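You operate a simulated robot arm through the tools that you are given. There is no shell and no other tool. Be economical: measure what you need, move in short steps, check, and stop when the job is done.

The job below is to be done with a simulated two-armed robot. You get a single attempt, and the scene is never put back.

TASK
Wipe up the spill on the steel bench top with the green towel and put it back.

The check looks at the end state, three seconds after you hand in, the way a careful person would. Anything else that was tipped, shoved, dropped, spilled or broken makes it a failure. Flat cloth is picked up by pressing the open fingertips on it (5 to 10 N) and closing them slowly along it; thin cloth reads only 2 to 8 mm in the jaws.

THE ROBOT
Two 7-joint arms with two-finger parallel grippers on one trunk, on a base that drives. Base frame: it is fixed to the floor where the robot stands at the start and does not move with it; the origin is under the middle of the robot, x ahead of it, y to its left, z up; the surface under the hand at the start is at about z = 0.86. Readings come in m, degrees, newtons and seconds.
The left shoulder is at the start at [0.06, 0.143, 0.948], the right one opposite. With the tool pointing down near the work surface each hand reaches from about 0.32 to 0.74 m from the robot's upright axis, wherever it stands, measured 20 degrees to its own side. Payload 1.57 kg a hand.
Tool frame (each hand has its own): the origin (TCP) lies between the finger pads and is the grasp point; the fingertips stand 0.03 m ahead of it; z points along the fingers, y is the line along which they close. The gripper opens to 0.11 m. The fingers are 0.024 m wide and 0.012 m thick; the gripper's body (0.048 by 0.112 m) begins 0.078 m behind the TCP.
Orientation is told as [roll, pitch, yaw] about the base's x, y, z axes, in that order, counted from this pose: with the fingers straight down and closing along the base's y, the tool's x points along the base's -x, its y along +y and its z along -z.

THE INTERFACE
- The arms move only by the tool move_arm. It takes "left_deltas", "right_deltas" or both (then of equal length, played together; a hand with none holds still); each is a list of rows, each a list of 7 numbers: the shift along the tool's x, y, z in m, then the turn, a rotation vector about the tool's x, y, z in degrees, then the finger opening in m, from 0 to 0.11. In form: [[dx, dy, dz, wx, wy, wz, gripper], ...]. A call has 1 to 10 rows; each row shifts and turns the commanded pose from where the row before left it, along the tool's axes as they then stand. A row lasts 0.2 s, in which the tool goes at most 0.05 m and 8.6 degrees; a call with a longer step from one row to the next is refused whole, and so is a gripper value outside its range. Where a pose cannot be reached the arm comes as near as it can. A force on the tool above 40 N (or 10 N above the force at the start of the call, whichever is more), or a blocked arm, ends the call early, and 0.2 s more pass. The fingers move at their own pace (about 0.045 m/s each) and stop on an object; they squeeze with about 42 N. The grip force told is the motor's: it shows also when the fingers shut on nothing. Time passes only in rows, and 0.2 s behind the last, so rows that do not move let the fingers close. It gives the time, the measured TCP pose, the force on the tool (base axes), the opening and the grip force at its end, in the units of the frame above (readings bear some noise), with the torque about the TCP (base axes, N m) and any sound that the robot's microphone picked up.
- Cameras (640 x 400 px; columns grow to the right, rows downward): "scene" is now at [0.0483, 0.0327, 1.5656]; the picture's right is [0.38, -0.93, 0.00], its down [-0.62, -0.25, -0.74] and it looks along [0.68, 0.28, -0.67] (base axes); focal length 248 px, centre (320, 200). "left" rides on the left gripper at [0.07, -0.016, -0.141] in its tool frame; the picture's right is [0.23, 0.97, 0.00], its down [-0.86, 0.20, -0.48] and it looks along [-0.47, 0.11, 0.88] (tool axes); focal length 222 px, centre (320, 200). "right" rides on the right gripper at [0.07, 0.016, -0.141] in its tool frame; the picture's right is [-0.23, 0.97, 0.00], its down [-0.85, -0.20, -0.48] and it looks along [-0.47, -0.11, 0.88] (tool axes); focal length 222 px, centre (320, 200). There is no depth. A picture from a camera that has moved, and an enlarged one, comes with that camera's place and axes in the base frame and with its lens.
- snapshot(camera): a new picture of that camera. No time passes.
- move_column(by): slides the trunk up (or, below 0, down) by that many m; the arms and the scene camera ride with it, the base frame stays. It gives what a move gives, with no picture.
- base_move(legs): drives the robot by 1 to 6 legs, each [ahead, left, turn to the left] in m, m and degrees, along the robot's own axes; the way and the turn of a leg run together, so that a leg with both is an arc; at most 1.5 m and 180 degrees a leg. The arms and the cameras ride along, it lands a little off, and it stops where it bumps. It gives what a move gives.
- pan_tilt(pan, tilt): turns the head with the scene camera to pan (to the left, within 86 degrees either way) and tilt (down, from -29 to 69), counted from straight ahead of the robot. It gives what a move gives.
- close_up(camera, box): a new picture of the part [left, top, right, bottom] of that camera's present view, enlarged. No time passes.
- job_done(): hands the job in; it is judged then, once.

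Go step by step. Nothing tells you exact positions but the pictures and the camera data: compare them with the known pose of the tool, close in by small moves and look again before you grip or let go. The budget is 120 turns and 108 pictures, counting those below and the enlarged ones. Unless the task says otherwise, let go and move clear before handing in, and close with one line.

The tools are called after ">>>" by a JSON object that holds its "method" and its "body". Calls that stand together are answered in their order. move_arm: Moves the arms, as the interface text tells. Its arguments: {"type":"object","properties":{"left_deltas":{"type":"array"},"right_deltas":{"type":"array"}},"required":[]} The other tools are called the same way: move_column (by) slides the trunk up or down; base_move (legs) drives the base; pan_tilt (pan, tilt) turns the head that bears the scene camera; snapshot (camera) takes a picture; close_up (camera, box) takes an enlarged picture of a part of a camera's view; job_done () hands the job in.

At the start:

```text
t: 0.0
left_position: [0.3157, 0.3355, 1.1369]
left_ee_rot: [0.1, 0.0, 0.0]
left_ft_force: [-0.3, -0.3, 0.0]
left_moment: [0.05, 0.01, 0.01]
left_width: 0.1101
left_grasp_force: 0.0
right_position: [0.4582, -0.0515, 1.0601]
right_ee_rot: [0.0, -0.1, 0.1]
right_ft_force: [0.5, 0.6, -0.3]
right_moment: [-0.02, 0.01, 0.01]
right_width: 0.1099
right_grasp_force: 0.0
trunk travel left (down, up): [-0.547, 0.043]
robot x, y, heading: [-0.0017, 0.0012, -0.1]
head pan, tilt: [22.1, 42.3]
```

scene: 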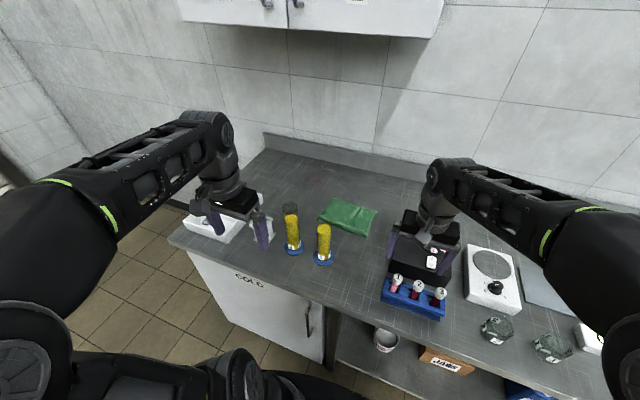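
right: 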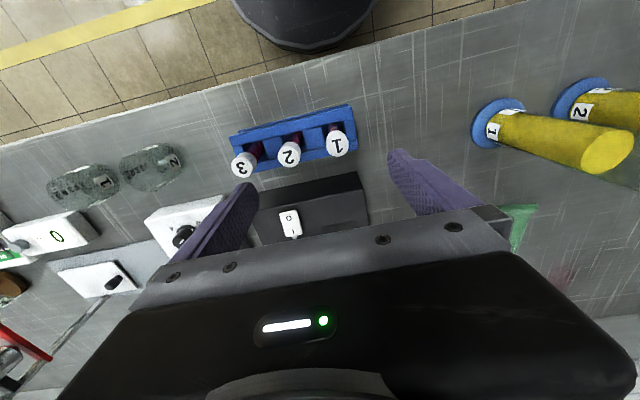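
left: 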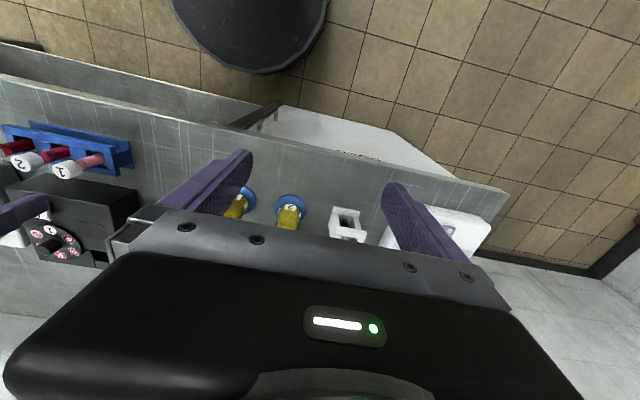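

I see the green towel at roughly [0.72, 0.19] on the bench, two yellow cylinders in front of it and a faint pinkish mark in the right camera view. I'll look closer to locate the spill.

>>> {"method": "close_up", "body": {"camera": "scene", "box": [240, 130, 440, 255]}}

>>> {"method": "close_up", "body": {"camera": "right", "box": [440, 160, 640, 320]}}

>>> {"method": "close_up", "body": {"camera": "scene", "box": [380, 200, 640, 362]}}

```text
3.20 times, centred on (340, 192) of scene
camera zoom: at [0.0483, 0.0327, 1.5656], right [0.38, -0.93, 0.0], down [-0.62, -0.25, -0.74], along [0.68, 0.28, -0.67], focal length 792 px, centre (256, 224)
```

zoom: 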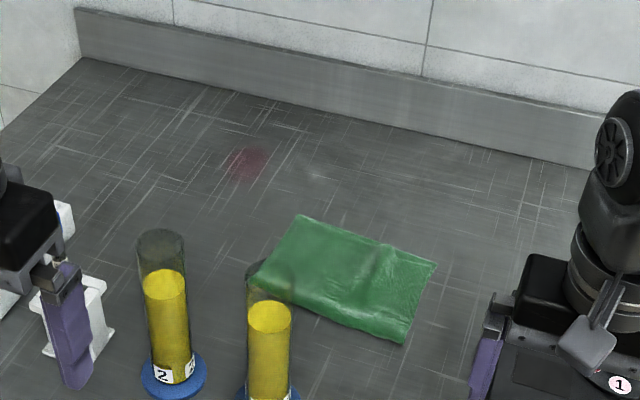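

```text
2.50 times, centred on (540, 240) of right
camera zoom: at [0.3876, -0.0352, 1.2026], right [0.23, 0.97, 0.0], down [0.85, -0.2, 0.48], along [0.47, -0.11, -0.88], focal length 555 px, centre (-230, 100)
```

zoom: 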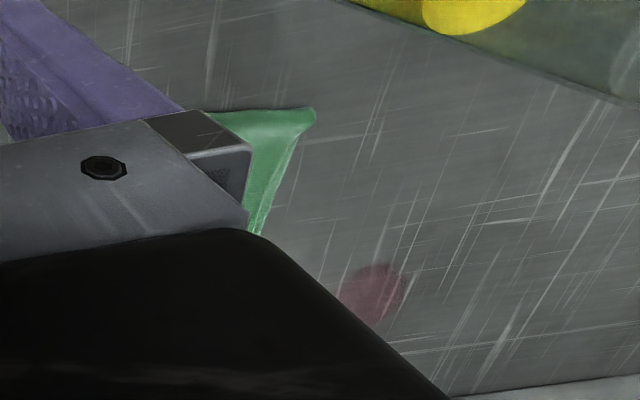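

```text
2.46 times, centred on (510, 281) of scene
camera zoom: at [0.0483, 0.0327, 1.5656], right [0.38, -0.93, 0.0], down [-0.62, -0.25, -0.74], along [0.68, 0.28, -0.67], focal length 609 px, centre (-148, 1)
```

zoom: 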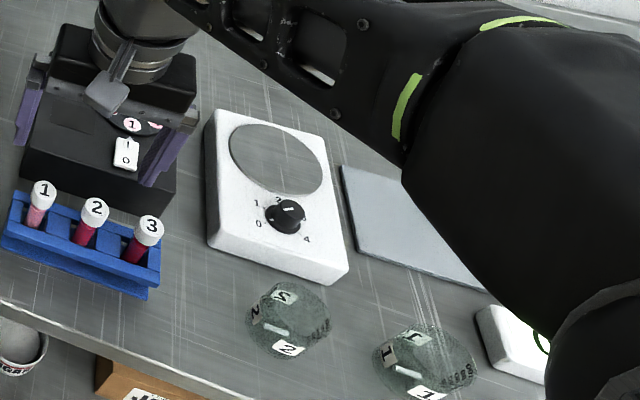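

The spill is a faint red spot at about [0.88, 0.387], radius about 0.03 m. The towel is centred at about [0.725, 0.19], and the tall cylinders (tops about z 1.065) stand at [0.52, 0.215] and [0.50, 0.317]. I'll raise both hands clear first, then move the base slightly right and forward so the left arm can take the towel without passing over the cylinders.

>>> {"method": "move_arm", "body": {"left_deltas": [[0, 0, -0.03, 0, 0, 0, 0.11], [0, 0, -0.03, 0, 0, 0, 0.11], [0, 0, -0.03, 0, 0, 0, 0.11], [0, 0, 0, 0, 0, 0, 0.11], [0, 0, 0, 0, 0, 0, 0.11]], "right_deltas": [[0.02, 0, -0.04, 0, 0, 0, 0.11], [0.02, 0, -0.04, 0, 0, 0, 0.11], [0.02, 0, -0.04, 0, 0, 0, 0.11], [0.02, 0, -0.04, 0, 0, 0, 0.11], [0, 0, 0, 0, 0, 0, 0.11]]}}

>>> {"method": "snapshot", "body": {"camera": "scene"}}

```text
t: 1.2
left_position: [0.3206, 0.3389, 1.1417]
left_ee_rot: [0.0, 0.1, 0.0]
left_ft_force: [0.1, -0.1, -0.1]
left_moment: [-0.02, 0.03, 0.02]
left_width: 0.11
left_grasp_force: 0.1
left hand out of reach, approached as far as the arm can: row 1, 2, 3
right_position: [0.4185, -0.0546, 1.1398]
right_ee_rot: [0.2, 0.0, 0.1]
right_ft_force: [0.0, -1.3, -0.2]
right_moment: [-0.03, 0.01, -0.03]
right_width: 0.1101
right_grasp_force: 0.1
right hand out of reach, approached as far as the arm can: row 3, 4
trunk travel left (down, up): [-0.547, 0.043]
robot x, y, heading: [-0.0025, -0.0036, 0.0]
head pan, tilt: [22.1, 42.3]
```

```text
101 pictures are left
camera scene: at [0.0487, 0.0326, 1.5656], right [0.38, -0.93, 0.0], down [-0.62, -0.25, -0.74], along [0.68, 0.28, -0.67], focal length 248 px, centre (320, 200)
```

scene: 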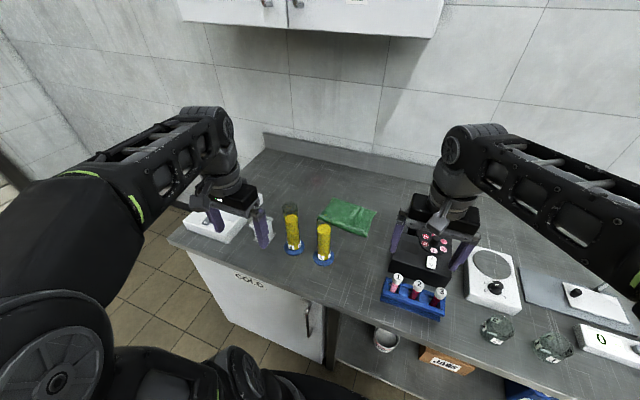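

Tool-down height tops out near 1.14, so I'll raise the trunk and then drive a bit right and forward.

>>> {"method": "move_column", "body": {"by": 0.04}}

>>> {"method": "base_move", "body": {"legs": [[0.0, -0.14, 0]]}}

>>> {"method": "pan_tilt", "body": {"pan": 10, "tilt": 65}}

>>> {"method": "snapshot", "body": {"camera": "scene"}}

>>> {"method": "snapshot", "body": {"camera": "left"}}

```text
t: 2.0
left_position: [0.32, 0.3371, 1.1811]
left_ee_rot: [0.0, 0.0, 0.1]
left_ft_force: [-0.6, -0.6, 0.2]
left_moment: [0.01, 0.01, -0.03]
left_width: 0.1099
left_grasp_force: 0.0
right_position: [0.4193, -0.0538, 1.1798]
right_ee_rot: [0.0, -0.2, 0.0]
right_ft_force: [0.2, 0.6, 1.0]
right_moment: [-0.01, 0.0, 0.0]
right_width: 0.1101
right_grasp_force: 0.0
trunk travel left (down, up): [-0.587, 0.003]
robot x, y, heading: [0.0008, 0.001, 0.3]
head pan, tilt: [22.1, 42.3]
```

```text
t: 3.4
left_position: [0.3195, 0.197, 1.1823]
left_ee_rot: [0.1, -0.1, 0.0]
left_ft_force: [0.2, -1.5, -0.1]
left_moment: [0.03, -0.03, -0.02]
left_width: 0.1101
left_grasp_force: 0.0
right_position: [0.4181, -0.1949, 1.1801]
right_ee_rot: [0.1, -0.1, 0.1]
right_ft_force: [-0.2, -0.4, 1.0]
right_moment: [0.05, 0.0, -0.03]
right_width: 0.1097
right_grasp_force: 0.0
trunk travel left (down, up): [-0.587, 0.003]
robot x, y, heading: [0.0015, -0.1393, -0.0]
head pan, tilt: [22.1, 42.3]
```

```text
t: 4.2
left_position: [0.3203, 0.1977, 1.1814]
left_ee_rot: [0.0, 0.0, 0.0]
left_ft_force: [-0.8, 0.4, 0.5]
left_moment: [-0.04, 0.0, 0.02]
left_width: 0.1101
left_grasp_force: 0.1
right_position: [0.4187, -0.1939, 1.1803]
right_ee_rot: [0.1, -0.1, 0.0]
right_ft_force: [-0.4, -0.4, -0.4]
right_moment: [0.01, 0.02, -0.01]
right_width: 0.1102
right_grasp_force: 0.1
trunk travel left (down, up): [-0.587, 0.003]
robot x, y, heading: [-0.0037, -0.1361, -0.1]
head pan, tilt: [10.0, 65.0]
```

```text
100 pictures are left
camera scene: at [0.0309, -0.1275, 1.5768], right [0.17, -0.98, 0.0], down [-0.89, -0.16, -0.42], along [0.42, 0.07, -0.91], focal length 248 px, centre (320, 200)
```

scene: 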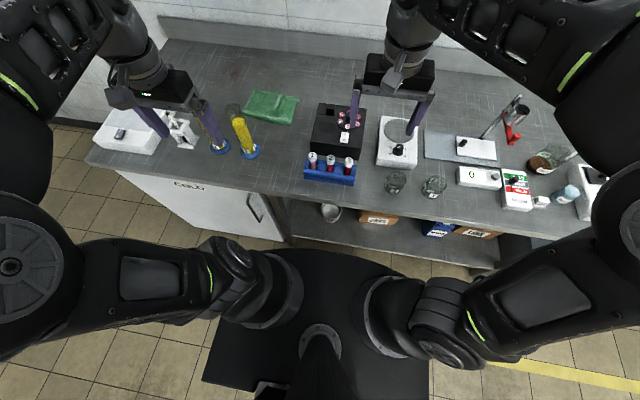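

```text
99 pictures are left
camera left: at [0.2497, 0.1826, 1.3224], right [-0.23, 0.97, 0.0], down [0.86, 0.2, 0.48], along [0.47, 0.11, -0.88], focal length 222 px, centre (320, 200)
```

left: 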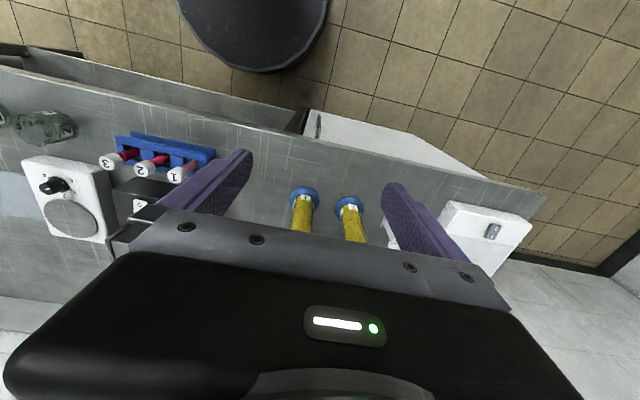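

The base front is close to the bench, so I'll edge forward 0.03 m and turn right 25°, which brings the left shoulder toward the towel.

>>> {"method": "base_move", "body": {"legs": [[0.03, 0, 0], [0, 0, -25]]}}

>>> {"method": "pan_tilt", "body": {"pan": 45, "tilt": 45}}

>>> {"method": "snapshot", "body": {"camera": "scene"}}

```text
t: 6.3
left_position: [0.4618, 0.0317, 1.1814]
left_ee_rot: [0.0, 0.0, -25.0]
left_ft_force: [0.6, 0.1, -0.3]
left_moment: [0.03, 0.01, 0.0]
left_width: 0.1097
left_grasp_force: 0.1
right_position: [0.3878, -0.3645, 1.1799]
right_ee_rot: [0.1, 0.0, -24.9]
right_ft_force: [-0.1, -0.4, -1.4]
right_moment: [0.01, -0.02, 0.0]
right_width: 0.1101
right_grasp_force: 0.2
trunk travel left (down, up): [-0.587, 0.003]
robot x, y, heading: [0.0304, -0.1371, -24.9]
head pan, tilt: [10.0, 65.0]
```

```text
t: 7.3
left_position: [0.4624, 0.0325, 1.1815]
left_ee_rot: [-0.1, 0.0, -24.9]
left_ft_force: [0.2, 0.9, -0.4]
left_moment: [0.0, 0.0, 0.01]
left_width: 0.1102
left_grasp_force: 0.1
right_position: [0.3872, -0.366, 1.1804]
right_ee_rot: [0.0, -0.1, -24.9]
right_ft_force: [-0.2, 0.3, 0.5]
right_moment: [0.01, 0.02, 0.0]
right_width: 0.1102
right_grasp_force: 0.1
trunk travel left (down, up): [-0.587, 0.003]
robot x, y, heading: [0.0306, -0.1373, -25.0]
head pan, tilt: [45.0, 45.0]
```

```text
98 pictures are left
camera scene: at [0.0802, -0.0974, 1.6017], right [0.34, -0.94, 0.0], down [-0.66, -0.24, -0.71], along [0.66, 0.24, -0.71], focal length 248 px, centre (320, 200)
```

scene: 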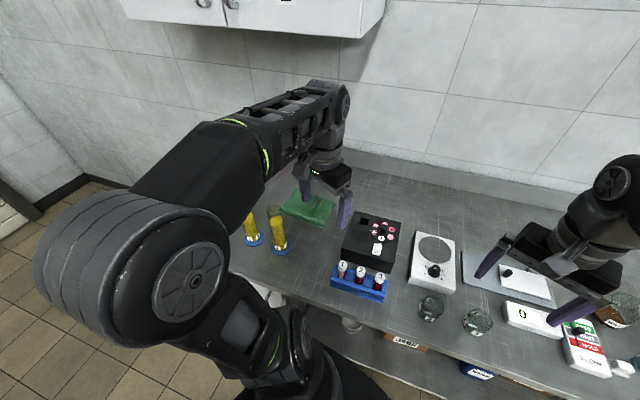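

The elbow is high and clear of the cylinders. I'll move the left hand at height to above the towel.

>>> {"method": "move_arm", "body": {"left_deltas": [[-0.025, 0.034, 0, 0, 0, 0, 0.11], [-0.025, 0.034, 0, 0, 0, 0, 0.11], [-0.025, 0.034, 0.01, 0, 0, 0, 0.11], [-0.025, 0.034, 0.02, 0, 0, 0, 0.11], [-0.025, 0.034, 0.03, 0, 0, 0, 0.11], [-0.025, 0.034, 0.03, 0, 0, 0, 0.11], [-0.023, 0.034, 0.03, 0, 0, 0, 0.11], [0, 0, 0, 0, 0, 0, 0.11]]}}

>>> {"method": "snapshot", "body": {"camera": "scene"}}

>>> {"method": "snapshot", "body": {"camera": "left"}}

```text
refused: row 5 steps farther than a row can; nothing moved
```

```text
97 pictures are left
camera scene: at [0.0802, -0.0974, 1.6017], right [0.34, -0.94, 0.0], down [-0.66, -0.24, -0.71], along [0.66, 0.24, -0.71], focal length 248 px, centre (320, 200)
```

scene: 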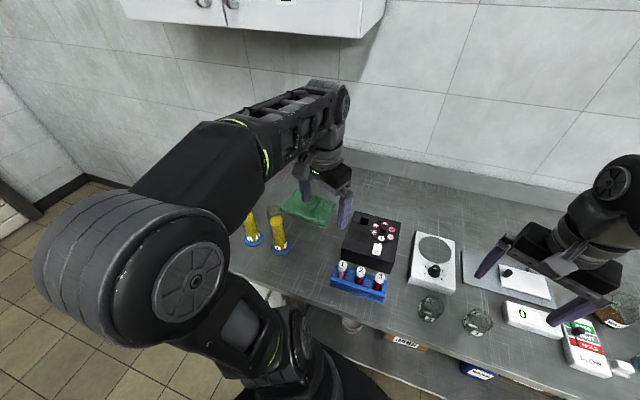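

```text
96 pictures are left
camera left: at [0.3916, 0.0477, 1.3224], right [0.2, 0.98, 0.0], down [0.86, -0.18, 0.48], along [0.47, -0.1, -0.88], focal length 222 px, centre (320, 200)
```

left: 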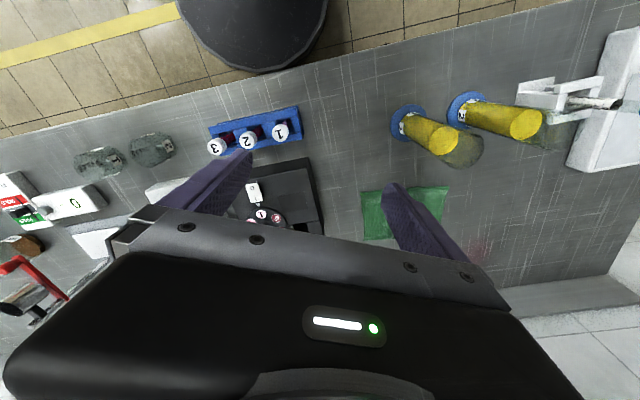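

Refused for one step that was too long; I'll resend it with shorter steps.

>>> {"method": "move_arm", "body": {"left_deltas": [[-0.022, 0.03, 0, 0, 0, 0, 0.11], [-0.022, 0.03, 0, 0, 0, 0, 0.11], [-0.022, 0.03, 0.01, 0, 0, 0, 0.11], [-0.022, 0.03, 0.02, 0, 0, 0, 0.11], [-0.022, 0.03, 0.02, 0, 0, 0, 0.11], [-0.022, 0.03, 0.02, 0, 0, 0, 0.11], [-0.022, 0.03, 0.02, 0, 0, 0, 0.11], [-0.019, 0.028, 0.02, 0, 0, 0, 0.11], [0, 0, 0.03, 0, 0, 0, 0.11], [0, 0, 0, 0, 0, 0, 0.11]]}}

>>> {"method": "snapshot", "body": {"camera": "scene"}}

>>> {"method": "snapshot", "body": {"camera": "left"}}

```text
t: 9.5
left_position: [0.7219, 0.1754, 1.0422]
left_ee_rot: [0.0, 0.0, -24.9]
left_ft_force: [0.4, -1.4, -0.1]
left_moment: [0.03, 0.01, 0.01]
left_width: 0.11
left_grasp_force: 0.0
right_position: [0.3863, -0.3655, 1.1788]
right_ee_rot: [0.1, -0.1, -24.9]
right_ft_force: [0.0, -0.3, -0.5]
right_moment: [0.01, 0.03, 0.01]
right_width: 0.1098
right_grasp_force: 0.1
trunk travel left (down, up): [-0.587, 0.003]
robot x, y, heading: [0.0309, -0.1404, -24.9]
head pan, tilt: [45.0, 45.0]
```

```text
95 pictures are left
camera scene: at [0.0805, -0.0978, 1.6018], right [0.34, -0.94, 0.0], down [-0.66, -0.24, -0.71], along [0.66, 0.24, -0.71], focal length 248 px, centre (320, 200)
```

scene: 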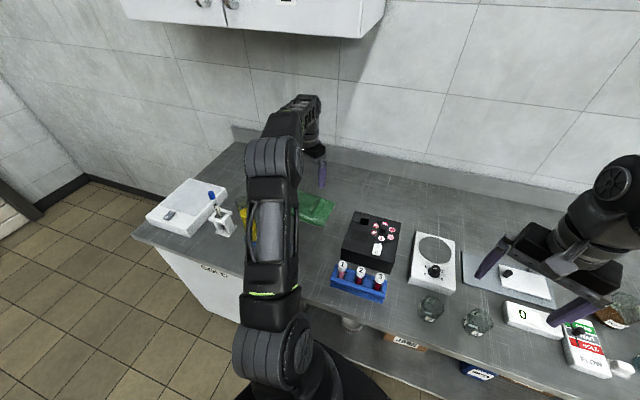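

```text
94 pictures are left
camera left: at [0.6508, 0.1905, 1.1835], right [0.2, 0.98, 0.0], down [0.86, -0.18, 0.48], along [0.47, -0.1, -0.88], focal length 222 px, centre (320, 200)
```

left: 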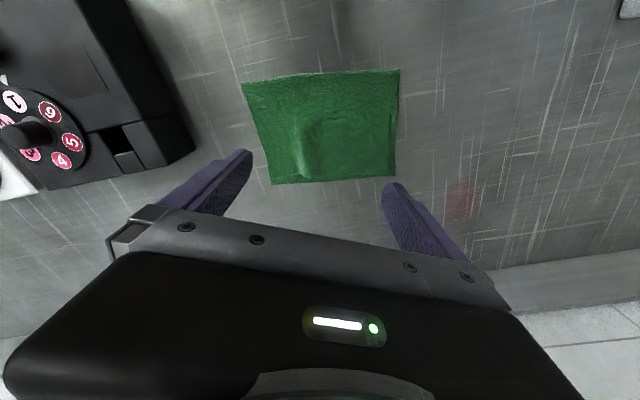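

The towel is under the hand, from about (.64, .09) to (.81, .28). I'll lower with the fingers part open until they are just above the cloth.

>>> {"method": "move_arm", "body": {"left_deltas": [[0, 0.005, 0.04, 0, 0, 0, 0.08], [0, 0.005, 0.04, 0, 0, 0, 0.08], [0, 0, 0.03, 0, 0, 0, 0.08], [0, 0, 0.015, 0, 0, 0, 0.08], [0, 0, 0.0, 0, 0, 0, 0.08], [0, 0, 0.0, 0, 0, 0, 0.08]]}}

>>> {"method": "snapshot", "body": {"camera": "left"}}

>>> {"method": "snapshot", "body": {"camera": "scene"}}

```text
t: 10.9
left_position: [0.7253, 0.1845, 0.9165]
left_ee_rot: [0.0, 0.0, -24.8]
left_ft_force: [0.9, 0.1, 0.2]
left_moment: [0.01, -0.03, -0.02]
left_width: 0.0801
left_grasp_force: 0.1
right_position: [0.3855, -0.3647, 1.1804]
right_ee_rot: [0.0, -0.1, -24.9]
right_ft_force: [0.0, 0.7, 0.1]
right_moment: [0.0, 0.01, -0.01]
right_width: 0.1101
right_grasp_force: 0.0
trunk travel left (down, up): [-0.587, 0.003]
robot x, y, heading: [0.0268, -0.1442, -24.9]
head pan, tilt: [45.0, 45.0]
```

```text
93 pictures are left
camera left: at [0.6535, 0.1996, 1.0571], right [0.2, 0.98, 0.0], down [0.86, -0.18, 0.48], along [0.47, -0.1, -0.88], focal length 222 px, centre (320, 200)
```

left: 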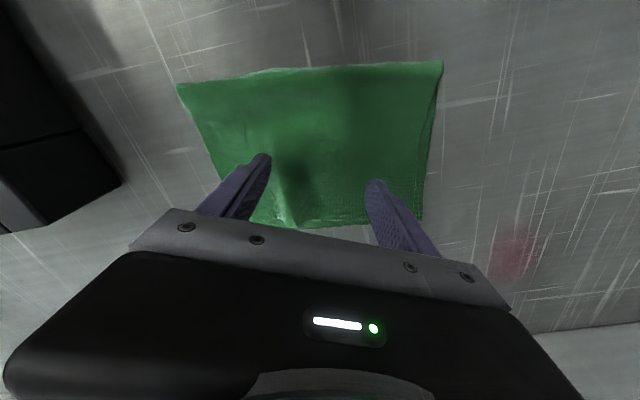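

```text
92 pictures are left
camera scene: at [0.0804, -0.0972, 1.6018], right [0.34, -0.94, 0.0], down [-0.66, -0.24, -0.71], along [0.66, 0.24, -0.71], focal length 248 px, centre (320, 200)
```

scene: 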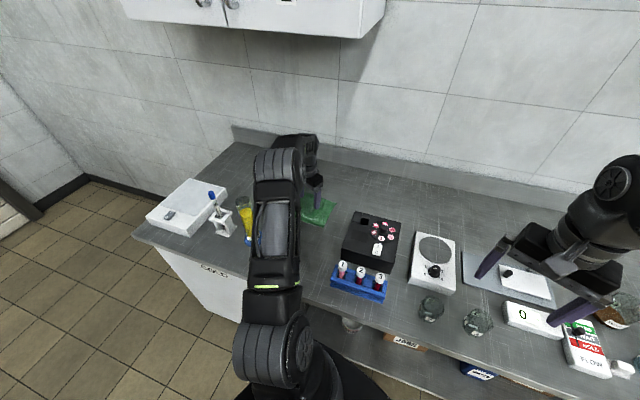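

The fingers are over the middle of the towel. I'll lower in small steps to make contact.

>>> {"method": "move_arm", "body": {"left_deltas": [[0, 0, 0.008, 0, 0, 0, 0.08], [0, 0, 0.006, 0, 0, 0, 0.08], [0, 0, 0.004, 0, 0, 0, 0.08], [0, 0, 0.003, 0, 0, 0, 0.08]]}}

```text
t: 11.9
left_position: [0.7243, 0.1854, 0.8957]
left_ee_rot: [0.0, 0.0, -24.9]
left_ft_force: [1.2, 1.0, -0.8]
left_moment: [-0.01, 0.01, 0.0]
left_width: 0.0801
left_grasp_force: 0.1
right_position: [0.3863, -0.3648, 1.1797]
right_ee_rot: [0.0, -0.2, -24.9]
right_ft_force: [0.1, 0.6, -0.2]
right_moment: [-0.02, -0.02, 0.04]
right_width: 0.1101
right_grasp_force: 0.0
trunk travel left (down, up): [-0.587, 0.003]
robot x, y, heading: [0.0313, -0.1376, -24.7]
head pan, tilt: [45.0, 45.0]
```

>>> {"method": "move_arm", "body": {"left_deltas": [[0, 0, 0.002, 0, 0, 0, 0.08], [0, 0, 0.002, 0, 0, 0, 0.08]]}}

```text
t: 12.5
left_position: [0.7243, 0.1846, 0.8921]
left_ee_rot: [-0.1, 0.0, -24.9]
left_ft_force: [1.1, 0.3, 2.3]
left_moment: [-0.04, 0.0, -0.01]
left_width: 0.0802
left_grasp_force: 0.0
right_position: [0.3859, -0.3641, 1.18]
right_ee_rot: [0.0, 0.0, -24.8]
right_ft_force: [-0.1, 0.0, -0.2]
right_moment: [0.0, -0.01, -0.01]
right_width: 0.1099
right_grasp_force: 0.1
trunk travel left (down, up): [-0.587, 0.003]
robot x, y, heading: [0.0312, -0.1377, -24.9]
head pan, tilt: [45.0, 45.0]
```

Contact is starting (about 2 N). I'll press slightly more.

>>> {"method": "move_arm", "body": {"left_deltas": [[0, 0, 0.0015, 0, 0, 0, 0.08], [0, 0, 0.001, 0, 0, 0, 0.08]]}}

```text
t: 13.1
left_position: [0.723, 0.1856, 0.8914]
left_ee_rot: [0.2, -0.1, -24.9]
left_ft_force: [0.1, 1.3, 17.6]
left_moment: [-0.41, 0.27, -0.05]
left_width: 0.0799
left_grasp_force: 0.0
right_position: [0.3855, -0.366, 1.1809]
right_ee_rot: [0.2, -0.1, -24.8]
right_ft_force: [0.1, 0.1, 0.3]
right_moment: [0.04, 0.01, 0.03]
right_width: 0.11
right_grasp_force: 0.1
trunk travel left (down, up): [-0.587, 0.003]
robot x, y, heading: [0.0331, -0.1403, -25.0]
head pan, tilt: [45.0, 45.0]
```

That is 17 N, too much. I'll back off 1.2 mm and close slowly.

>>> {"method": "move_arm", "body": {"left_deltas": [[0, 0, -0.0013, 0, 0, 0, 0.08], [0, 0, 0, 0, 0, 0, 0.08]]}}

```text
t: 13.7
left_position: [0.7228, 0.1845, 0.8915]
left_ee_rot: [0.1, -0.1, -25.0]
left_ft_force: [1.8, 1.0, 15.5]
left_moment: [-0.29, 0.14, -0.01]
left_width: 0.0797
left_grasp_force: 0.1
right_position: [0.3858, -0.3647, 1.1802]
right_ee_rot: [0.2, -0.1, -24.9]
right_ft_force: [-0.4, -0.4, 0.5]
right_moment: [-0.01, 0.0, 0.0]
right_width: 0.1101
right_grasp_force: 0.0
trunk travel left (down, up): [-0.587, 0.003]
robot x, y, heading: [0.0304, -0.1406, -25.0]
head pan, tilt: [45.0, 45.0]
```

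>>> {"method": "move_arm", "body": {"left_deltas": [[0, 0, -0.0015, 0, 0, 0, 0.08], [0, 0, 0, 0, 0, 0, 0.08]]}}

```text
t: 14.3
left_position: [0.7228, 0.1856, 0.8917]
left_ee_rot: [0.0, 0.0, -25.0]
left_ft_force: [0.7, 0.3, 7.8]
left_moment: [0.01, -0.04, -0.02]
left_width: 0.0796
left_grasp_force: 0.0
right_position: [0.3856, -0.3651, 1.1806]
right_ee_rot: [0.1, -0.1, -24.9]
right_ft_force: [0.2, -0.1, -0.1]
right_moment: [0.0, 0.03, 0.02]
right_width: 0.11
right_grasp_force: 0.1
trunk travel left (down, up): [-0.587, 0.003]
robot x, y, heading: [0.027, -0.139, -24.7]
head pan, tilt: [45.0, 45.0]
```

Now at about 8 N. I'll close slowly.

>>> {"method": "move_arm", "body": {"left_deltas": [[0, 0, 0, 0, 0, 0, 0.074], [0, 0, 0, 0, 0, 0, 0.067], [0, 0, 0, 0, 0, 0, 0.06], [0, 0, 0, 0, 0, 0, 0.053], [0, 0, 0, 0, 0, 0, 0.046], [0, 0, 0, 0, 0, 0, 0.039], [0, 0, 0, 0, 0, 0, 0.032], [0, 0, 0, 0, 0, 0, 0.025]]}}

>>> {"method": "move_arm", "body": {"left_deltas": [[0, 0, 0, 0, 0, 0, 0.019], [0, 0, 0, 0, 0, 0, 0.013], [0, 0, 0, 0, 0, 0, 0.008], [0, 0, 0, 0, 0, 0, 0.003], [0, 0, 0, 0, 0, 0, 0.0], [0, 0, 0, 0, 0, 0, 0.0], [0, 0, 0, 0, 0, 0, 0.0]]}}

>>> {"method": "snapshot", "body": {"camera": "left"}}

```text
t: 16.1
left_position: [0.7229, 0.1857, 0.8929]
left_ee_rot: [0.0, 0.1, -24.9]
left_ft_force: [0.6, 0.0, 2.4]
left_moment: [0.01, 0.0, -0.03]
left_width: 0.0247
left_grasp_force: 0.1
right_position: [0.3861, -0.3641, 1.1802]
right_ee_rot: [0.1, 0.0, -24.9]
right_ft_force: [-0.9, 0.3, -0.5]
right_moment: [-0.02, 0.02, 0.03]
right_width: 0.11
right_grasp_force: 0.2
trunk travel left (down, up): [-0.587, 0.003]
robot x, y, heading: [0.0298, -0.1414, -25.0]
head pan, tilt: [45.0, 45.0]
```

```text
t: 17.7
left_position: [0.7232, 0.1855, 0.8917]
left_ee_rot: [0.0, -0.1, -24.9]
left_ft_force: [0.9, -0.5, 3.3]
left_moment: [0.01, 0.0, 0.03]
left_width: 0.0043
left_grasp_force: 24.9
right_position: [0.3866, -0.3644, 1.1799]
right_ee_rot: [0.1, -0.2, -24.9]
right_ft_force: [0.4, -0.6, 0.6]
right_moment: [0.01, -0.04, -0.02]
right_width: 0.1099
right_grasp_force: 0.1
trunk travel left (down, up): [-0.587, 0.003]
robot x, y, heading: [0.0258, -0.1394, -25.1]
head pan, tilt: [45.0, 45.0]
```

```text
91 pictures are left
camera left: at [0.653, 0.2004, 1.0329], right [0.2, 0.98, 0.0], down [0.86, -0.18, 0.48], along [0.47, -0.1, -0.88], focal length 222 px, centre (320, 200)
```

left: 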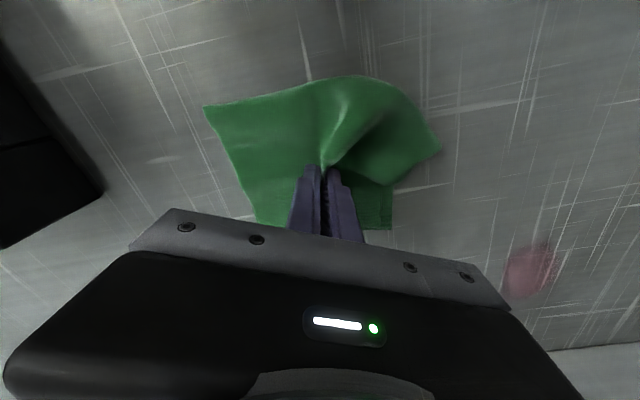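

The pinch holds the cloth (4.3 mm, 25 N). I'll lift straight up and check.

>>> {"method": "move_arm", "body": {"left_deltas": [[0, 0, -0.02, 0, 0, 0, 0.0], [0, 0, -0.03, 0, 0, 0, 0.0], [0, 0, -0.03, 0, 0, 0, 0.0], [0, 0, -0.03, 0, 0, 0, 0.0], [0, 0, -0.03, 0, 0, 0, 0.0], [0, 0, -0.03, 0, 0, 0, 0.0], [0, 0, 0, 0, 0, 0, 0.0]]}}

>>> {"method": "snapshot", "body": {"camera": "left"}}

>>> {"method": "snapshot", "body": {"camera": "scene"}}

```text
t: 19.3
left_position: [0.7244, 0.1841, 1.0623]
left_ee_rot: [-0.1, 0.0, -24.9]
left_ft_force: [0.0, -0.3, -0.2]
left_moment: [0.01, 0.0, 0.03]
left_width: 0.004
left_grasp_force: 24.8
right_position: [0.3865, -0.3651, 1.1795]
right_ee_rot: [0.0, -0.2, -24.9]
right_ft_force: [-0.1, 0.6, -0.9]
right_moment: [-0.04, 0.01, 0.02]
right_width: 0.1099
right_grasp_force: 0.1
trunk travel left (down, up): [-0.587, 0.003]
robot x, y, heading: [0.0311, -0.1412, -25.0]
head pan, tilt: [45.0, 45.0]
```

```text
90 pictures are left
camera left: at [0.6546, 0.1996, 1.2034], right [0.2, 0.98, 0.0], down [0.86, -0.18, 0.48], along [0.47, -0.1, -0.88], focal length 222 px, centre (320, 200)
```

left: 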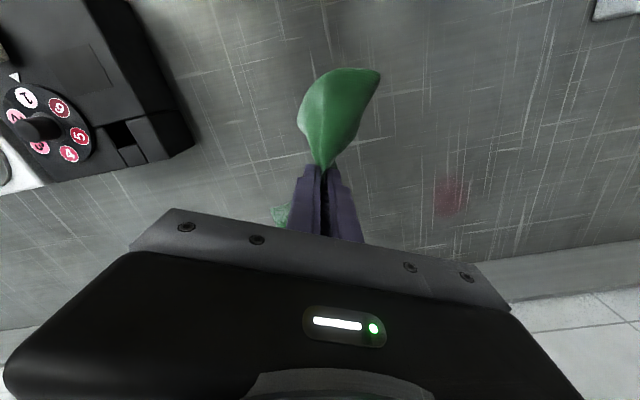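

```text
89 pictures are left
camera scene: at [0.0805, -0.0971, 1.6018], right [0.34, -0.94, 0.0], down [-0.66, -0.24, -0.71], along [0.66, 0.24, -0.71], focal length 248 px, centre (320, 200)
```

scene: 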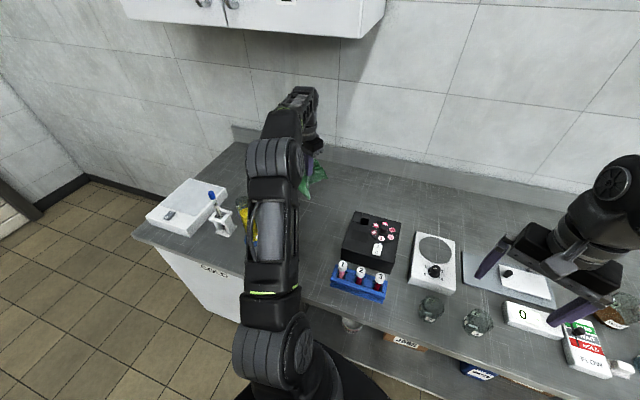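

The towel is held. I'll retract along the reverse path, then back off the bench before driving left, so the towel never crosses the cylinders.

>>> {"method": "move_arm", "body": {"left_deltas": [[0.01, -0.015, -0.035, 0, 0, 0, 0], [0.02, -0.028, -0.03, 0, 0, 0, 0], [0.022, -0.03, -0.02, 0, 0, 0, 0], [0.022, -0.03, -0.02, 0, 0, 0, 0], [0.022, -0.03, -0.01, 0, 0, 0, 0], [0.022, -0.03, 0, 0, 0, 0, 0], [0.022, -0.03, 0, 0, 0, 0, 0], [0.022, -0.03, 0, 0, 0, 0, 0], [0.02, -0.02, 0, 0, 0, 0, 0], [0, 0, 0, 0, 0, 0, 0]]}}

>>> {"method": "base_move", "body": {"legs": [[-0.2265, -0.106, 0]]}}

>>> {"method": "pan_tilt", "body": {"pan": 40, "tilt": 50}}

>>> {"method": "snapshot", "body": {"camera": "scene"}}

```text
t: 21.5
left_position: [0.4621, 0.043, 1.1601]
left_ee_rot: [0.0, 0.0, -24.8]
left_ft_force: [0.4, -0.6, -0.7]
left_moment: [0.05, 0.01, 0.02]
left_width: 0.004
left_grasp_force: 24.9
left hand out of reach, approached as far as the arm can: row 1
right_position: [0.3889, -0.3637, 1.1796]
right_ee_rot: [0.0, -0.1, -24.9]
right_ft_force: [0.3, 0.1, -0.2]
right_moment: [-0.01, 0.0, 0.01]
right_width: 0.1103
right_grasp_force: 0.1
trunk travel left (down, up): [-0.587, 0.003]
robot x, y, heading: [0.0309, -0.1407, -25.1]
head pan, tilt: [45.0, 45.0]
```

```text
t: 23.3
left_position: [0.2149, 0.0408, 1.1598]
left_ee_rot: [0.0, 0.0, -24.8]
left_ft_force: [0.5, 0.1, -0.2]
left_moment: [0.01, -0.02, 0.07]
left_width: 0.0039
left_grasp_force: 24.5
right_position: [0.1403, -0.3669, 1.1801]
right_ee_rot: [0.0, -0.1, -24.9]
right_ft_force: [-0.1, 0.6, 0.4]
right_moment: [0.04, -0.04, -0.03]
right_width: 0.1101
right_grasp_force: 0.0
trunk travel left (down, up): [-0.587, 0.003]
robot x, y, heading: [-0.2124, -0.1417, -24.9]
head pan, tilt: [45.0, 45.0]
```

```text
t: 24.0
left_position: [0.2183, 0.0399, 1.1599]
left_ee_rot: [0.0, 0.0, -24.9]
left_ft_force: [0.8, 0.4, 1.4]
left_moment: [0.0, 0.03, 0.02]
left_width: 0.0041
left_grasp_force: 24.2
right_position: [0.1422, -0.3679, 1.1797]
right_ee_rot: [0.0, -0.2, -25.0]
right_ft_force: [0.9, -0.1, 0.3]
right_moment: [0.0, 0.02, 0.02]
right_width: 0.1099
right_grasp_force: 0.0
trunk travel left (down, up): [-0.587, 0.003]
robot x, y, heading: [-0.2111, -0.1463, -25.0]
head pan, tilt: [40.0, 50.0]
```

```text
88 pictures are left
camera scene: at [-0.1665, -0.1085, 1.5949], right [0.26, -0.97, 0.0], down [-0.74, -0.2, -0.64], along [0.62, 0.17, -0.77], focal length 248 px, centre (320, 200)
```

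scene: 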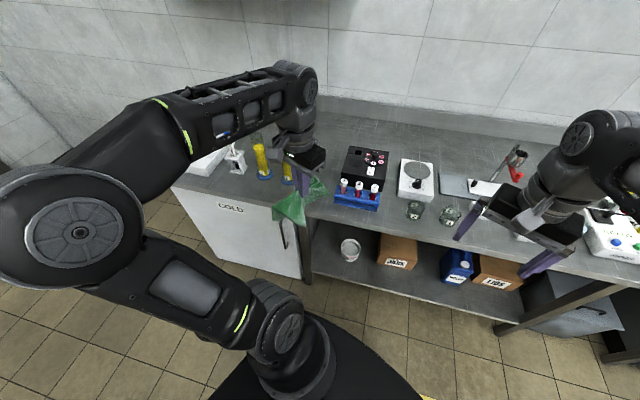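

Clear of the bench with the towel in hand. Now I'll drive about 0.5 m to the left.

>>> {"method": "base_move", "body": {"legs": [[-0.2115, 0.453, 0]]}}

>>> {"method": "snapshot", "body": {"camera": "scene"}}

```text
t: 26.9
left_position: [0.211, 0.5305, 1.1609]
left_ee_rot: [0.0, 0.0, -24.7]
left_ft_force: [0.4, -0.1, 0.0]
left_moment: [0.01, -0.04, 0.01]
left_width: 0.0042
left_grasp_force: 24.7
right_position: [0.1366, 0.1243, 1.1803]
right_ee_rot: [0.0, -0.1, -24.7]
right_ft_force: [0.4, -0.6, 0.9]
right_moment: [-0.02, 0.02, -0.02]
right_width: 0.11
right_grasp_force: 0.1
trunk travel left (down, up): [-0.587, 0.003]
robot x, y, heading: [-0.2176, 0.3454, -24.6]
head pan, tilt: [40.0, 50.0]
```

```text
87 pictures are left
camera scene: at [-0.1728, 0.3817, 1.5949], right [0.26, -0.96, 0.0], down [-0.74, -0.2, -0.64], along [0.62, 0.17, -0.77], focal length 248 px, centre (320, 200)
```

scene: 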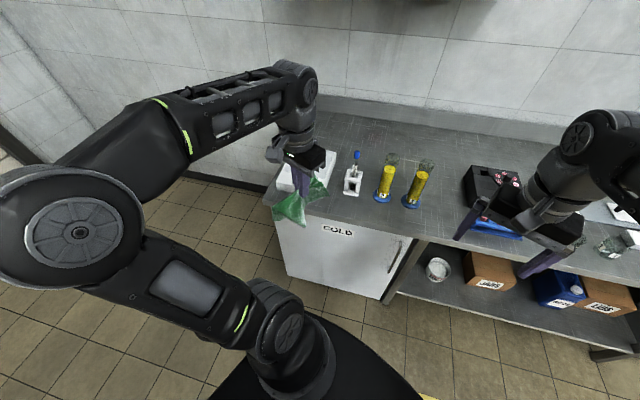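

All clear. I'll drive back toward the bench at this y.

>>> {"method": "base_move", "body": {"legs": [[0.234, 0.107, 0]]}}

>>> {"method": "pan_tilt", "body": {"pan": 25, "tilt": 50}}

>>> {"method": "snapshot", "body": {"camera": "scene"}}

>>> {"method": "snapshot", "body": {"camera": "left"}}

```text
t: 28.7
left_position: [0.4736, 0.5261, 1.1593]
left_ee_rot: [0.0, 0.0, -25.0]
left_ft_force: [-0.6, 0.1, 0.0]
left_moment: [0.03, 0.03, 0.04]
left_width: 0.0043
left_grasp_force: 23.9
right_position: [0.396, 0.1174, 1.1791]
right_ee_rot: [0.0, 0.0, -25.0]
right_ft_force: [0.0, -0.6, -0.3]
right_moment: [0.04, 0.03, 0.01]
right_width: 0.1102
right_grasp_force: 0.1
trunk travel left (down, up): [-0.587, 0.003]
robot x, y, heading: [0.0363, 0.3408, -25.3]
head pan, tilt: [40.0, 50.0]
```

```text
t: 29.5
left_position: [0.4713, 0.5261, 1.1608]
left_ee_rot: [0.0, 0.0, -25.0]
left_ft_force: [-0.2, 1.3, 0.8]
left_moment: [0.02, -0.04, 0.0]
left_width: 0.0041
left_grasp_force: 24.8
right_position: [0.3964, 0.1192, 1.1795]
right_ee_rot: [0.1, -0.1, -25.0]
right_ft_force: [-0.4, 0.0, 0.0]
right_moment: [-0.02, -0.01, -0.02]
right_width: 0.1103
right_grasp_force: 0.0
trunk travel left (down, up): [-0.587, 0.003]
robot x, y, heading: [0.0408, 0.3469, -24.9]
head pan, tilt: [25.0, 50.0]
```

```text
86 pictures are left
camera scene: at [0.0904, 0.3579, 1.5949], right [0.0, -1.0, 0.0], down [-0.77, 0.0, -0.64], along [0.64, 0.0, -0.77], focal length 248 px, centre (320, 200)
```

scene: 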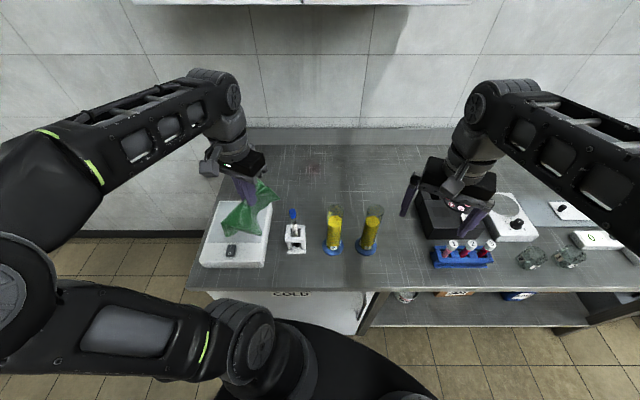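

```text
85 pictures are left
camera left: at [0.4008, 0.5412, 1.3008], right [0.2, 0.98, 0.0], down [0.86, -0.18, 0.48], along [0.47, -0.1, -0.88], focal length 222 px, centre (320, 200)
```

left: 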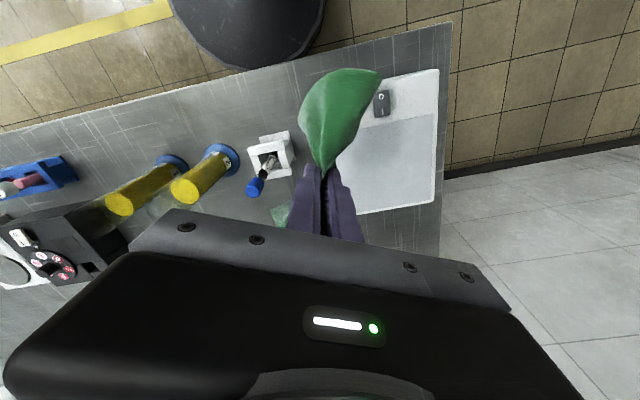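

The spill is confirmed at about [0.885, 0.385]. I'll move the hand straight forward, past the tube holder and the balance.

>>> {"method": "move_arm", "body": {"left_deltas": [[-0.036, 0.017, 0, 0, 0, 0, 0], [-0.036, 0.017, 0, 0, 0, 0, 0], [-0.036, 0.017, 0, 0, 0, 0, 0], [-0.036, 0.017, 0.01, 0, 0, 0, 0], [-0.036, 0.017, 0.01, 0, 0, 0, 0], [-0.02, -0.002, 0.02, 0, 0, 0, 0], [-0.02, -0.02, 0.02, 0, 0, 0, 0], [0, 0, 0, 0, 0, 0, 0]]}}

>>> {"method": "snapshot", "body": {"camera": "scene"}}

```text
t: 31.3
left_position: [0.6988, 0.4908, 1.0993]
left_ee_rot: [0.0, 0.0, -24.9]
left_ft_force: [-0.2, 0.9, 0.1]
left_moment: [-0.04, -0.01, 0.01]
left_width: 0.0037
left_grasp_force: 24.9
right_position: [0.3957, 0.1188, 1.1802]
right_ee_rot: [-0.1, 0.0, -24.9]
right_ft_force: [0.4, 0.1, 0.2]
right_moment: [-0.01, -0.01, -0.02]
right_width: 0.1101
right_grasp_force: 0.2
trunk travel left (down, up): [-0.587, 0.003]
robot x, y, heading: [0.0397, 0.3422, -25.0]
head pan, tilt: [25.0, 50.0]
```

```text
84 pictures are left
camera scene: at [0.09, 0.3585, 1.5949], right [0.0, -1.0, 0.0], down [-0.77, 0.0, -0.64], along [0.64, 0.0, -0.77], focal length 248 px, centre (320, 200)
```

scene: 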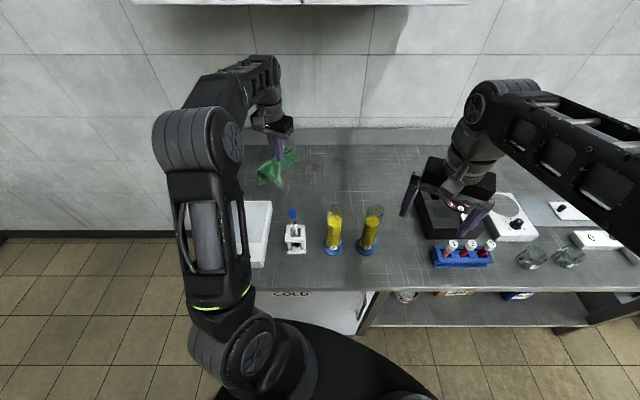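

The elbow is clear. I'll tilt the tool forward about 32° for reach.

>>> {"method": "move_arm", "body": {"left_deltas": [[0, 0, 0, -3.38, -7.25, 0, 0], [0, 0, 0, -3.38, -7.25, 0, 0], [0, 0, 0, -3.38, -7.25, 0, 0], [0, 0, 0, -3.38, -7.25, 0, 0], [0, 0, 0, 0, 0, 0, 0]]}}

```text
t: 32.5
left_position: [0.6979, 0.4896, 1.101]
left_ee_rot: [14.7, -28.8, -28.7]
left_ft_force: [-0.7, -0.2, 0.6]
left_moment: [-0.03, -0.01, -0.04]
left_width: 0.0035
left_grasp_force: 24.8
right_position: [0.3958, 0.117, 1.1795]
right_ee_rot: [0.1, -0.1, -24.9]
right_ft_force: [-0.2, -0.7, -0.1]
right_moment: [-0.02, 0.0, 0.01]
right_width: 0.1098
right_grasp_force: 0.1
trunk travel left (down, up): [-0.587, 0.003]
robot x, y, heading: [0.0398, 0.3422, -25.3]
head pan, tilt: [25.0, 50.0]
```

Now I'll move down and over toward the spill, stopping about 7 cm above the bench.

>>> {"method": "move_arm", "body": {"left_deltas": [[-0.0142, -0.0091, 0.0292, 0, 0, 0, 0], [-0.0142, -0.0091, 0.0292, 0, 0, 0, 0], [-0.0142, -0.0091, 0.0292, 0, 0, 0, 0], [-0.0142, -0.0091, 0.0292, 0, 0, 0, 0], [-0.0142, -0.0091, 0.0292, 0, 0, 0, 0], [-0.0142, -0.0091, 0.0292, 0, 0, 0, 0], [-0.0142, -0.0091, 0.0292, 0, 0, 0, 0], [0, 0, 0, 0, 0, 0, 0]]}}

>>> {"method": "snapshot", "body": {"camera": "scene"}}

>>> {"method": "snapshot", "body": {"camera": "left"}}

```text
t: 34.3
left_position: [0.8586, 0.3903, 0.9599]
left_ee_rot: [14.8, -28.7, -28.9]
left_ft_force: [-0.3, 0.0, -0.3]
left_moment: [-0.04, 0.01, -0.05]
left_width: 0.0038
left_grasp_force: 23.8
right_position: [0.3958, 0.1172, 1.1809]
right_ee_rot: [0.1, -0.1, -25.0]
right_ft_force: [-0.2, -0.6, 0.1]
right_moment: [0.0, -0.02, -0.01]
right_width: 0.1102
right_grasp_force: 0.3
trunk travel left (down, up): [-0.587, 0.003]
robot x, y, heading: [0.0399, 0.3389, -24.8]
head pan, tilt: [25.0, 50.0]
```

```text
83 pictures are left
camera scene: at [0.0899, 0.3581, 1.5949], right [0.0, -1.0, 0.0], down [-0.77, 0.0, -0.64], along [0.64, 0.0, -0.77], focal length 248 px, centre (320, 200)
```

scene: 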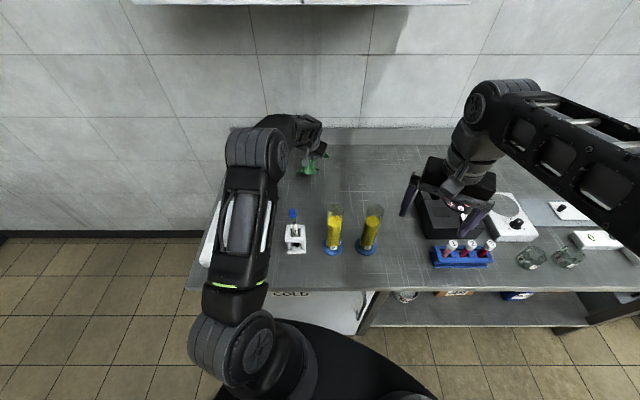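

```text
82 pictures are left
camera left: at [0.7235, 0.4053, 1.042], right [0.17, 0.98, 0.11], down [0.47, -0.18, 0.86], along [0.86, -0.1, -0.5], focal length 222 px, centre (320, 200)
```

left: 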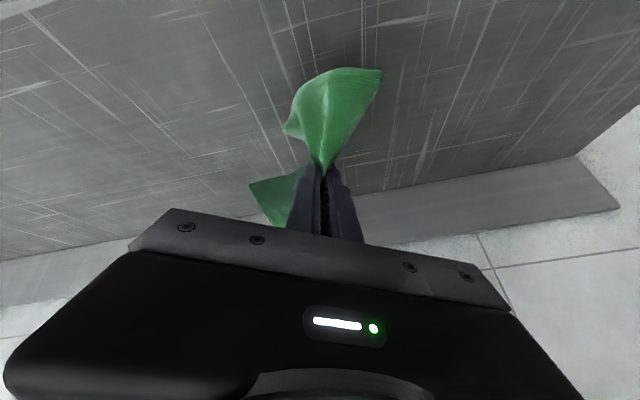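

Now over the spill region. I'll lower to just above contact, then in small steps.

>>> {"method": "move_arm", "body": {"left_deltas": [[0.0048, -0.0036, 0.014, 0, 0, 0, 0], [0.0048, -0.0036, 0.014, 0, 0, 0, 0], [0.0048, -0.0036, 0.014, 0, 0, 0, 0], [0, 0, 0, 0, 0, 0, 0]]}}

>>> {"method": "move_arm", "body": {"left_deltas": [[0.0024, -0.0011, 0.0042, 0, 0, 0, 0], [0.0024, -0.0011, 0.0042, 0, 0, 0, 0], [0, 0, 0, 0, 0, 0, 0]]}}

>>> {"method": "snapshot", "body": {"camera": "left"}}

```text
t: 35.3
left_position: [0.8664, 0.3872, 0.9144]
left_ee_rot: [14.8, -28.7, -28.8]
left_ft_force: [-0.8, 0.0, 0.6]
left_moment: [-0.02, 0.0, 0.01]
left_width: 0.0041
left_grasp_force: 25.2
right_position: [0.3951, 0.1175, 1.18]
right_ee_rot: [0.1, -0.1, -25.0]
right_ft_force: [-0.2, 0.8, -0.6]
right_moment: [0.02, 0.0, -0.01]
right_width: 0.1101
right_grasp_force: 0.1
trunk travel left (down, up): [-0.587, 0.003]
robot x, y, heading: [0.0408, 0.3394, -25.1]
head pan, tilt: [25.0, 50.0]
```

```text
t: 36.1
left_position: [0.8676, 0.3879, 0.9045]
left_ee_rot: [14.8, -28.7, -28.8]
left_ft_force: [-1.1, -0.3, -0.1]
left_moment: [-0.03, 0.02, -0.03]
left_width: 0.0038
left_grasp_force: 24.4
right_position: [0.3959, 0.1177, 1.1805]
right_ee_rot: [0.0, -0.1, -25.0]
right_ft_force: [0.6, -0.1, -0.7]
right_moment: [0.01, -0.01, -0.02]
right_width: 0.11
right_grasp_force: 0.1
trunk travel left (down, up): [-0.587, 0.003]
robot x, y, heading: [0.0415, 0.3399, -25.2]
head pan, tilt: [25.0, 50.0]
```

```text
81 pictures are left
camera left: at [0.7321, 0.4018, 0.9869], right [0.17, 0.98, 0.11], down [0.48, -0.18, 0.86], along [0.86, -0.1, -0.5], focal length 222 px, centre (320, 200)
```

left: 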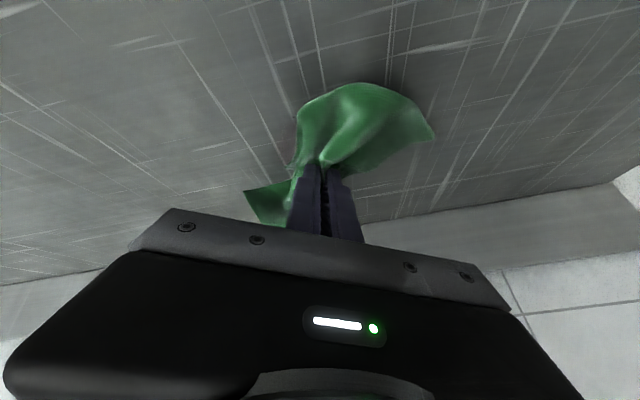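

Not yet in contact. I'll lower in 2 mm steps.

>>> {"method": "move_arm", "body": {"left_deltas": [[0.00096, -0.00045, 0.0017, 0, 0, 0, 0], [0.00096, -0.00045, 0.0017, 0, 0, 0, 0], [0, 0, 0, 0, 0, 0, 0]]}}

>>> {"method": "move_arm", "body": {"left_deltas": [[0.00096, -0.00045, 0.0017, 0, 0, 0, 0], [0, 0, 0, 0, 0, 0, 0]]}}

```text
t: 36.9
left_position: [0.8662, 0.3875, 0.9014]
left_ee_rot: [14.8, -28.7, -28.7]
left_ft_force: [-0.1, -0.4, 0.5]
left_moment: [-0.02, 0.01, 0.03]
left_width: 0.0037
left_grasp_force: 24.1
right_position: [0.3966, 0.1175, 1.1794]
right_ee_rot: [0.1, -0.1, -25.0]
right_ft_force: [0.5, -0.1, -0.6]
right_moment: [0.0, -0.04, -0.01]
right_width: 0.1098
right_grasp_force: 0.1
trunk travel left (down, up): [-0.587, 0.003]
robot x, y, heading: [0.0431, 0.3449, -25.1]
head pan, tilt: [25.0, 50.0]
```

```text
t: 37.5
left_position: [0.8655, 0.3871, 0.8993]
left_ee_rot: [14.7, -28.7, -28.8]
left_ft_force: [-0.3, 0.5, 2.4]
left_moment: [-0.04, 0.03, -0.04]
left_width: 0.004
left_grasp_force: 24.5
right_position: [0.395, 0.1172, 1.18]
right_ee_rot: [0.2, 0.0, -25.0]
right_ft_force: [0.2, 0.0, 0.1]
right_moment: [0.01, -0.01, 0.0]
right_width: 0.1101
right_grasp_force: 0.1
trunk travel left (down, up): [-0.587, 0.003]
robot x, y, heading: [0.0359, 0.3438, -24.8]
head pan, tilt: [25.0, 50.0]
```

Contact made. I'll press a little more and begin wiping strokes.

>>> {"method": "move_arm", "body": {"left_deltas": [[0.0007, -0.0003, 0.0013, 0, 0, 0, 0], [0.0085, 0.0181, 0, 0, 0, 0, 0], [0.0085, 0.0181, 0, 0, 0, 0, 0], [-0.0085, -0.0181, 0, 0, 0, 0, 0], [-0.0085, -0.0181, 0, 0, 0, 0, 0], [-0.0085, -0.0181, 0, 0, 0, 0, 0], [-0.0085, -0.0181, 0, 0, 0, 0, 0], [0, 0, 0, 0, 0, 0, 0]]}}

>>> {"method": "snapshot", "body": {"camera": "left"}}

>>> {"method": "close_up", "body": {"camera": "scene", "box": [240, 120, 400, 220]}}

```text
t: 39.3
left_position: [0.8662, 0.3457, 0.8973]
left_ee_rot: [14.8, -28.7, -28.8]
left_ft_force: [-0.1, 0.1, 2.1]
left_moment: [-0.02, 0.02, -0.01]
left_width: 0.0039
left_grasp_force: 24.5
right_position: [0.3953, 0.118, 1.1799]
right_ee_rot: [0.0, -0.1, -25.0]
right_ft_force: [0.6, -0.5, -0.2]
right_moment: [-0.02, -0.01, 0.02]
right_width: 0.11
right_grasp_force: 0.1
trunk travel left (down, up): [-0.587, 0.003]
robot x, y, heading: [0.0378, 0.3446, -24.8]
head pan, tilt: [25.0, 50.0]
```

```text
80 pictures are left
camera left: at [0.7309, 0.3617, 0.9798], right [0.17, 0.98, 0.11], down [0.47, -0.18, 0.86], along [0.86, -0.1, -0.5], focal length 222 px, centre (320, 200)
```

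left: 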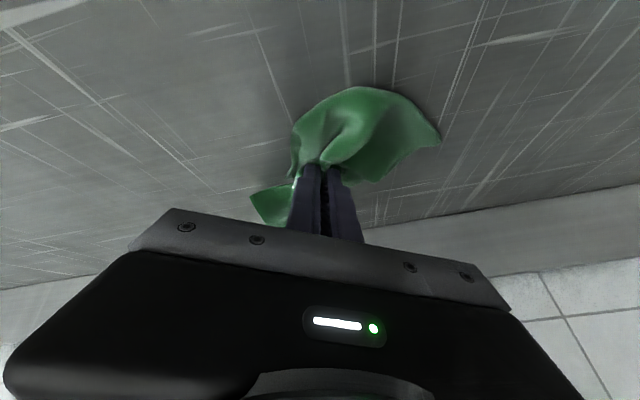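

```text
4.00 times, centred on (320, 170) of scene
camera zoom: at [0.0903, 0.358, 1.5949], right [0.0, -1.0, 0.0], down [-0.77, 0.0, -0.64], along [0.64, 0.0, -0.77], focal length 990 px, centre (320, 320)
```

zoom: 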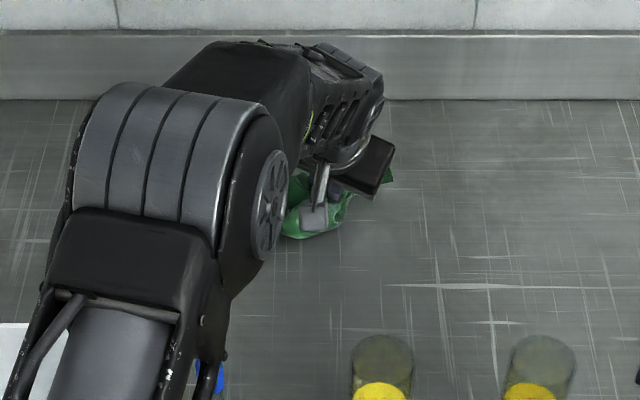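

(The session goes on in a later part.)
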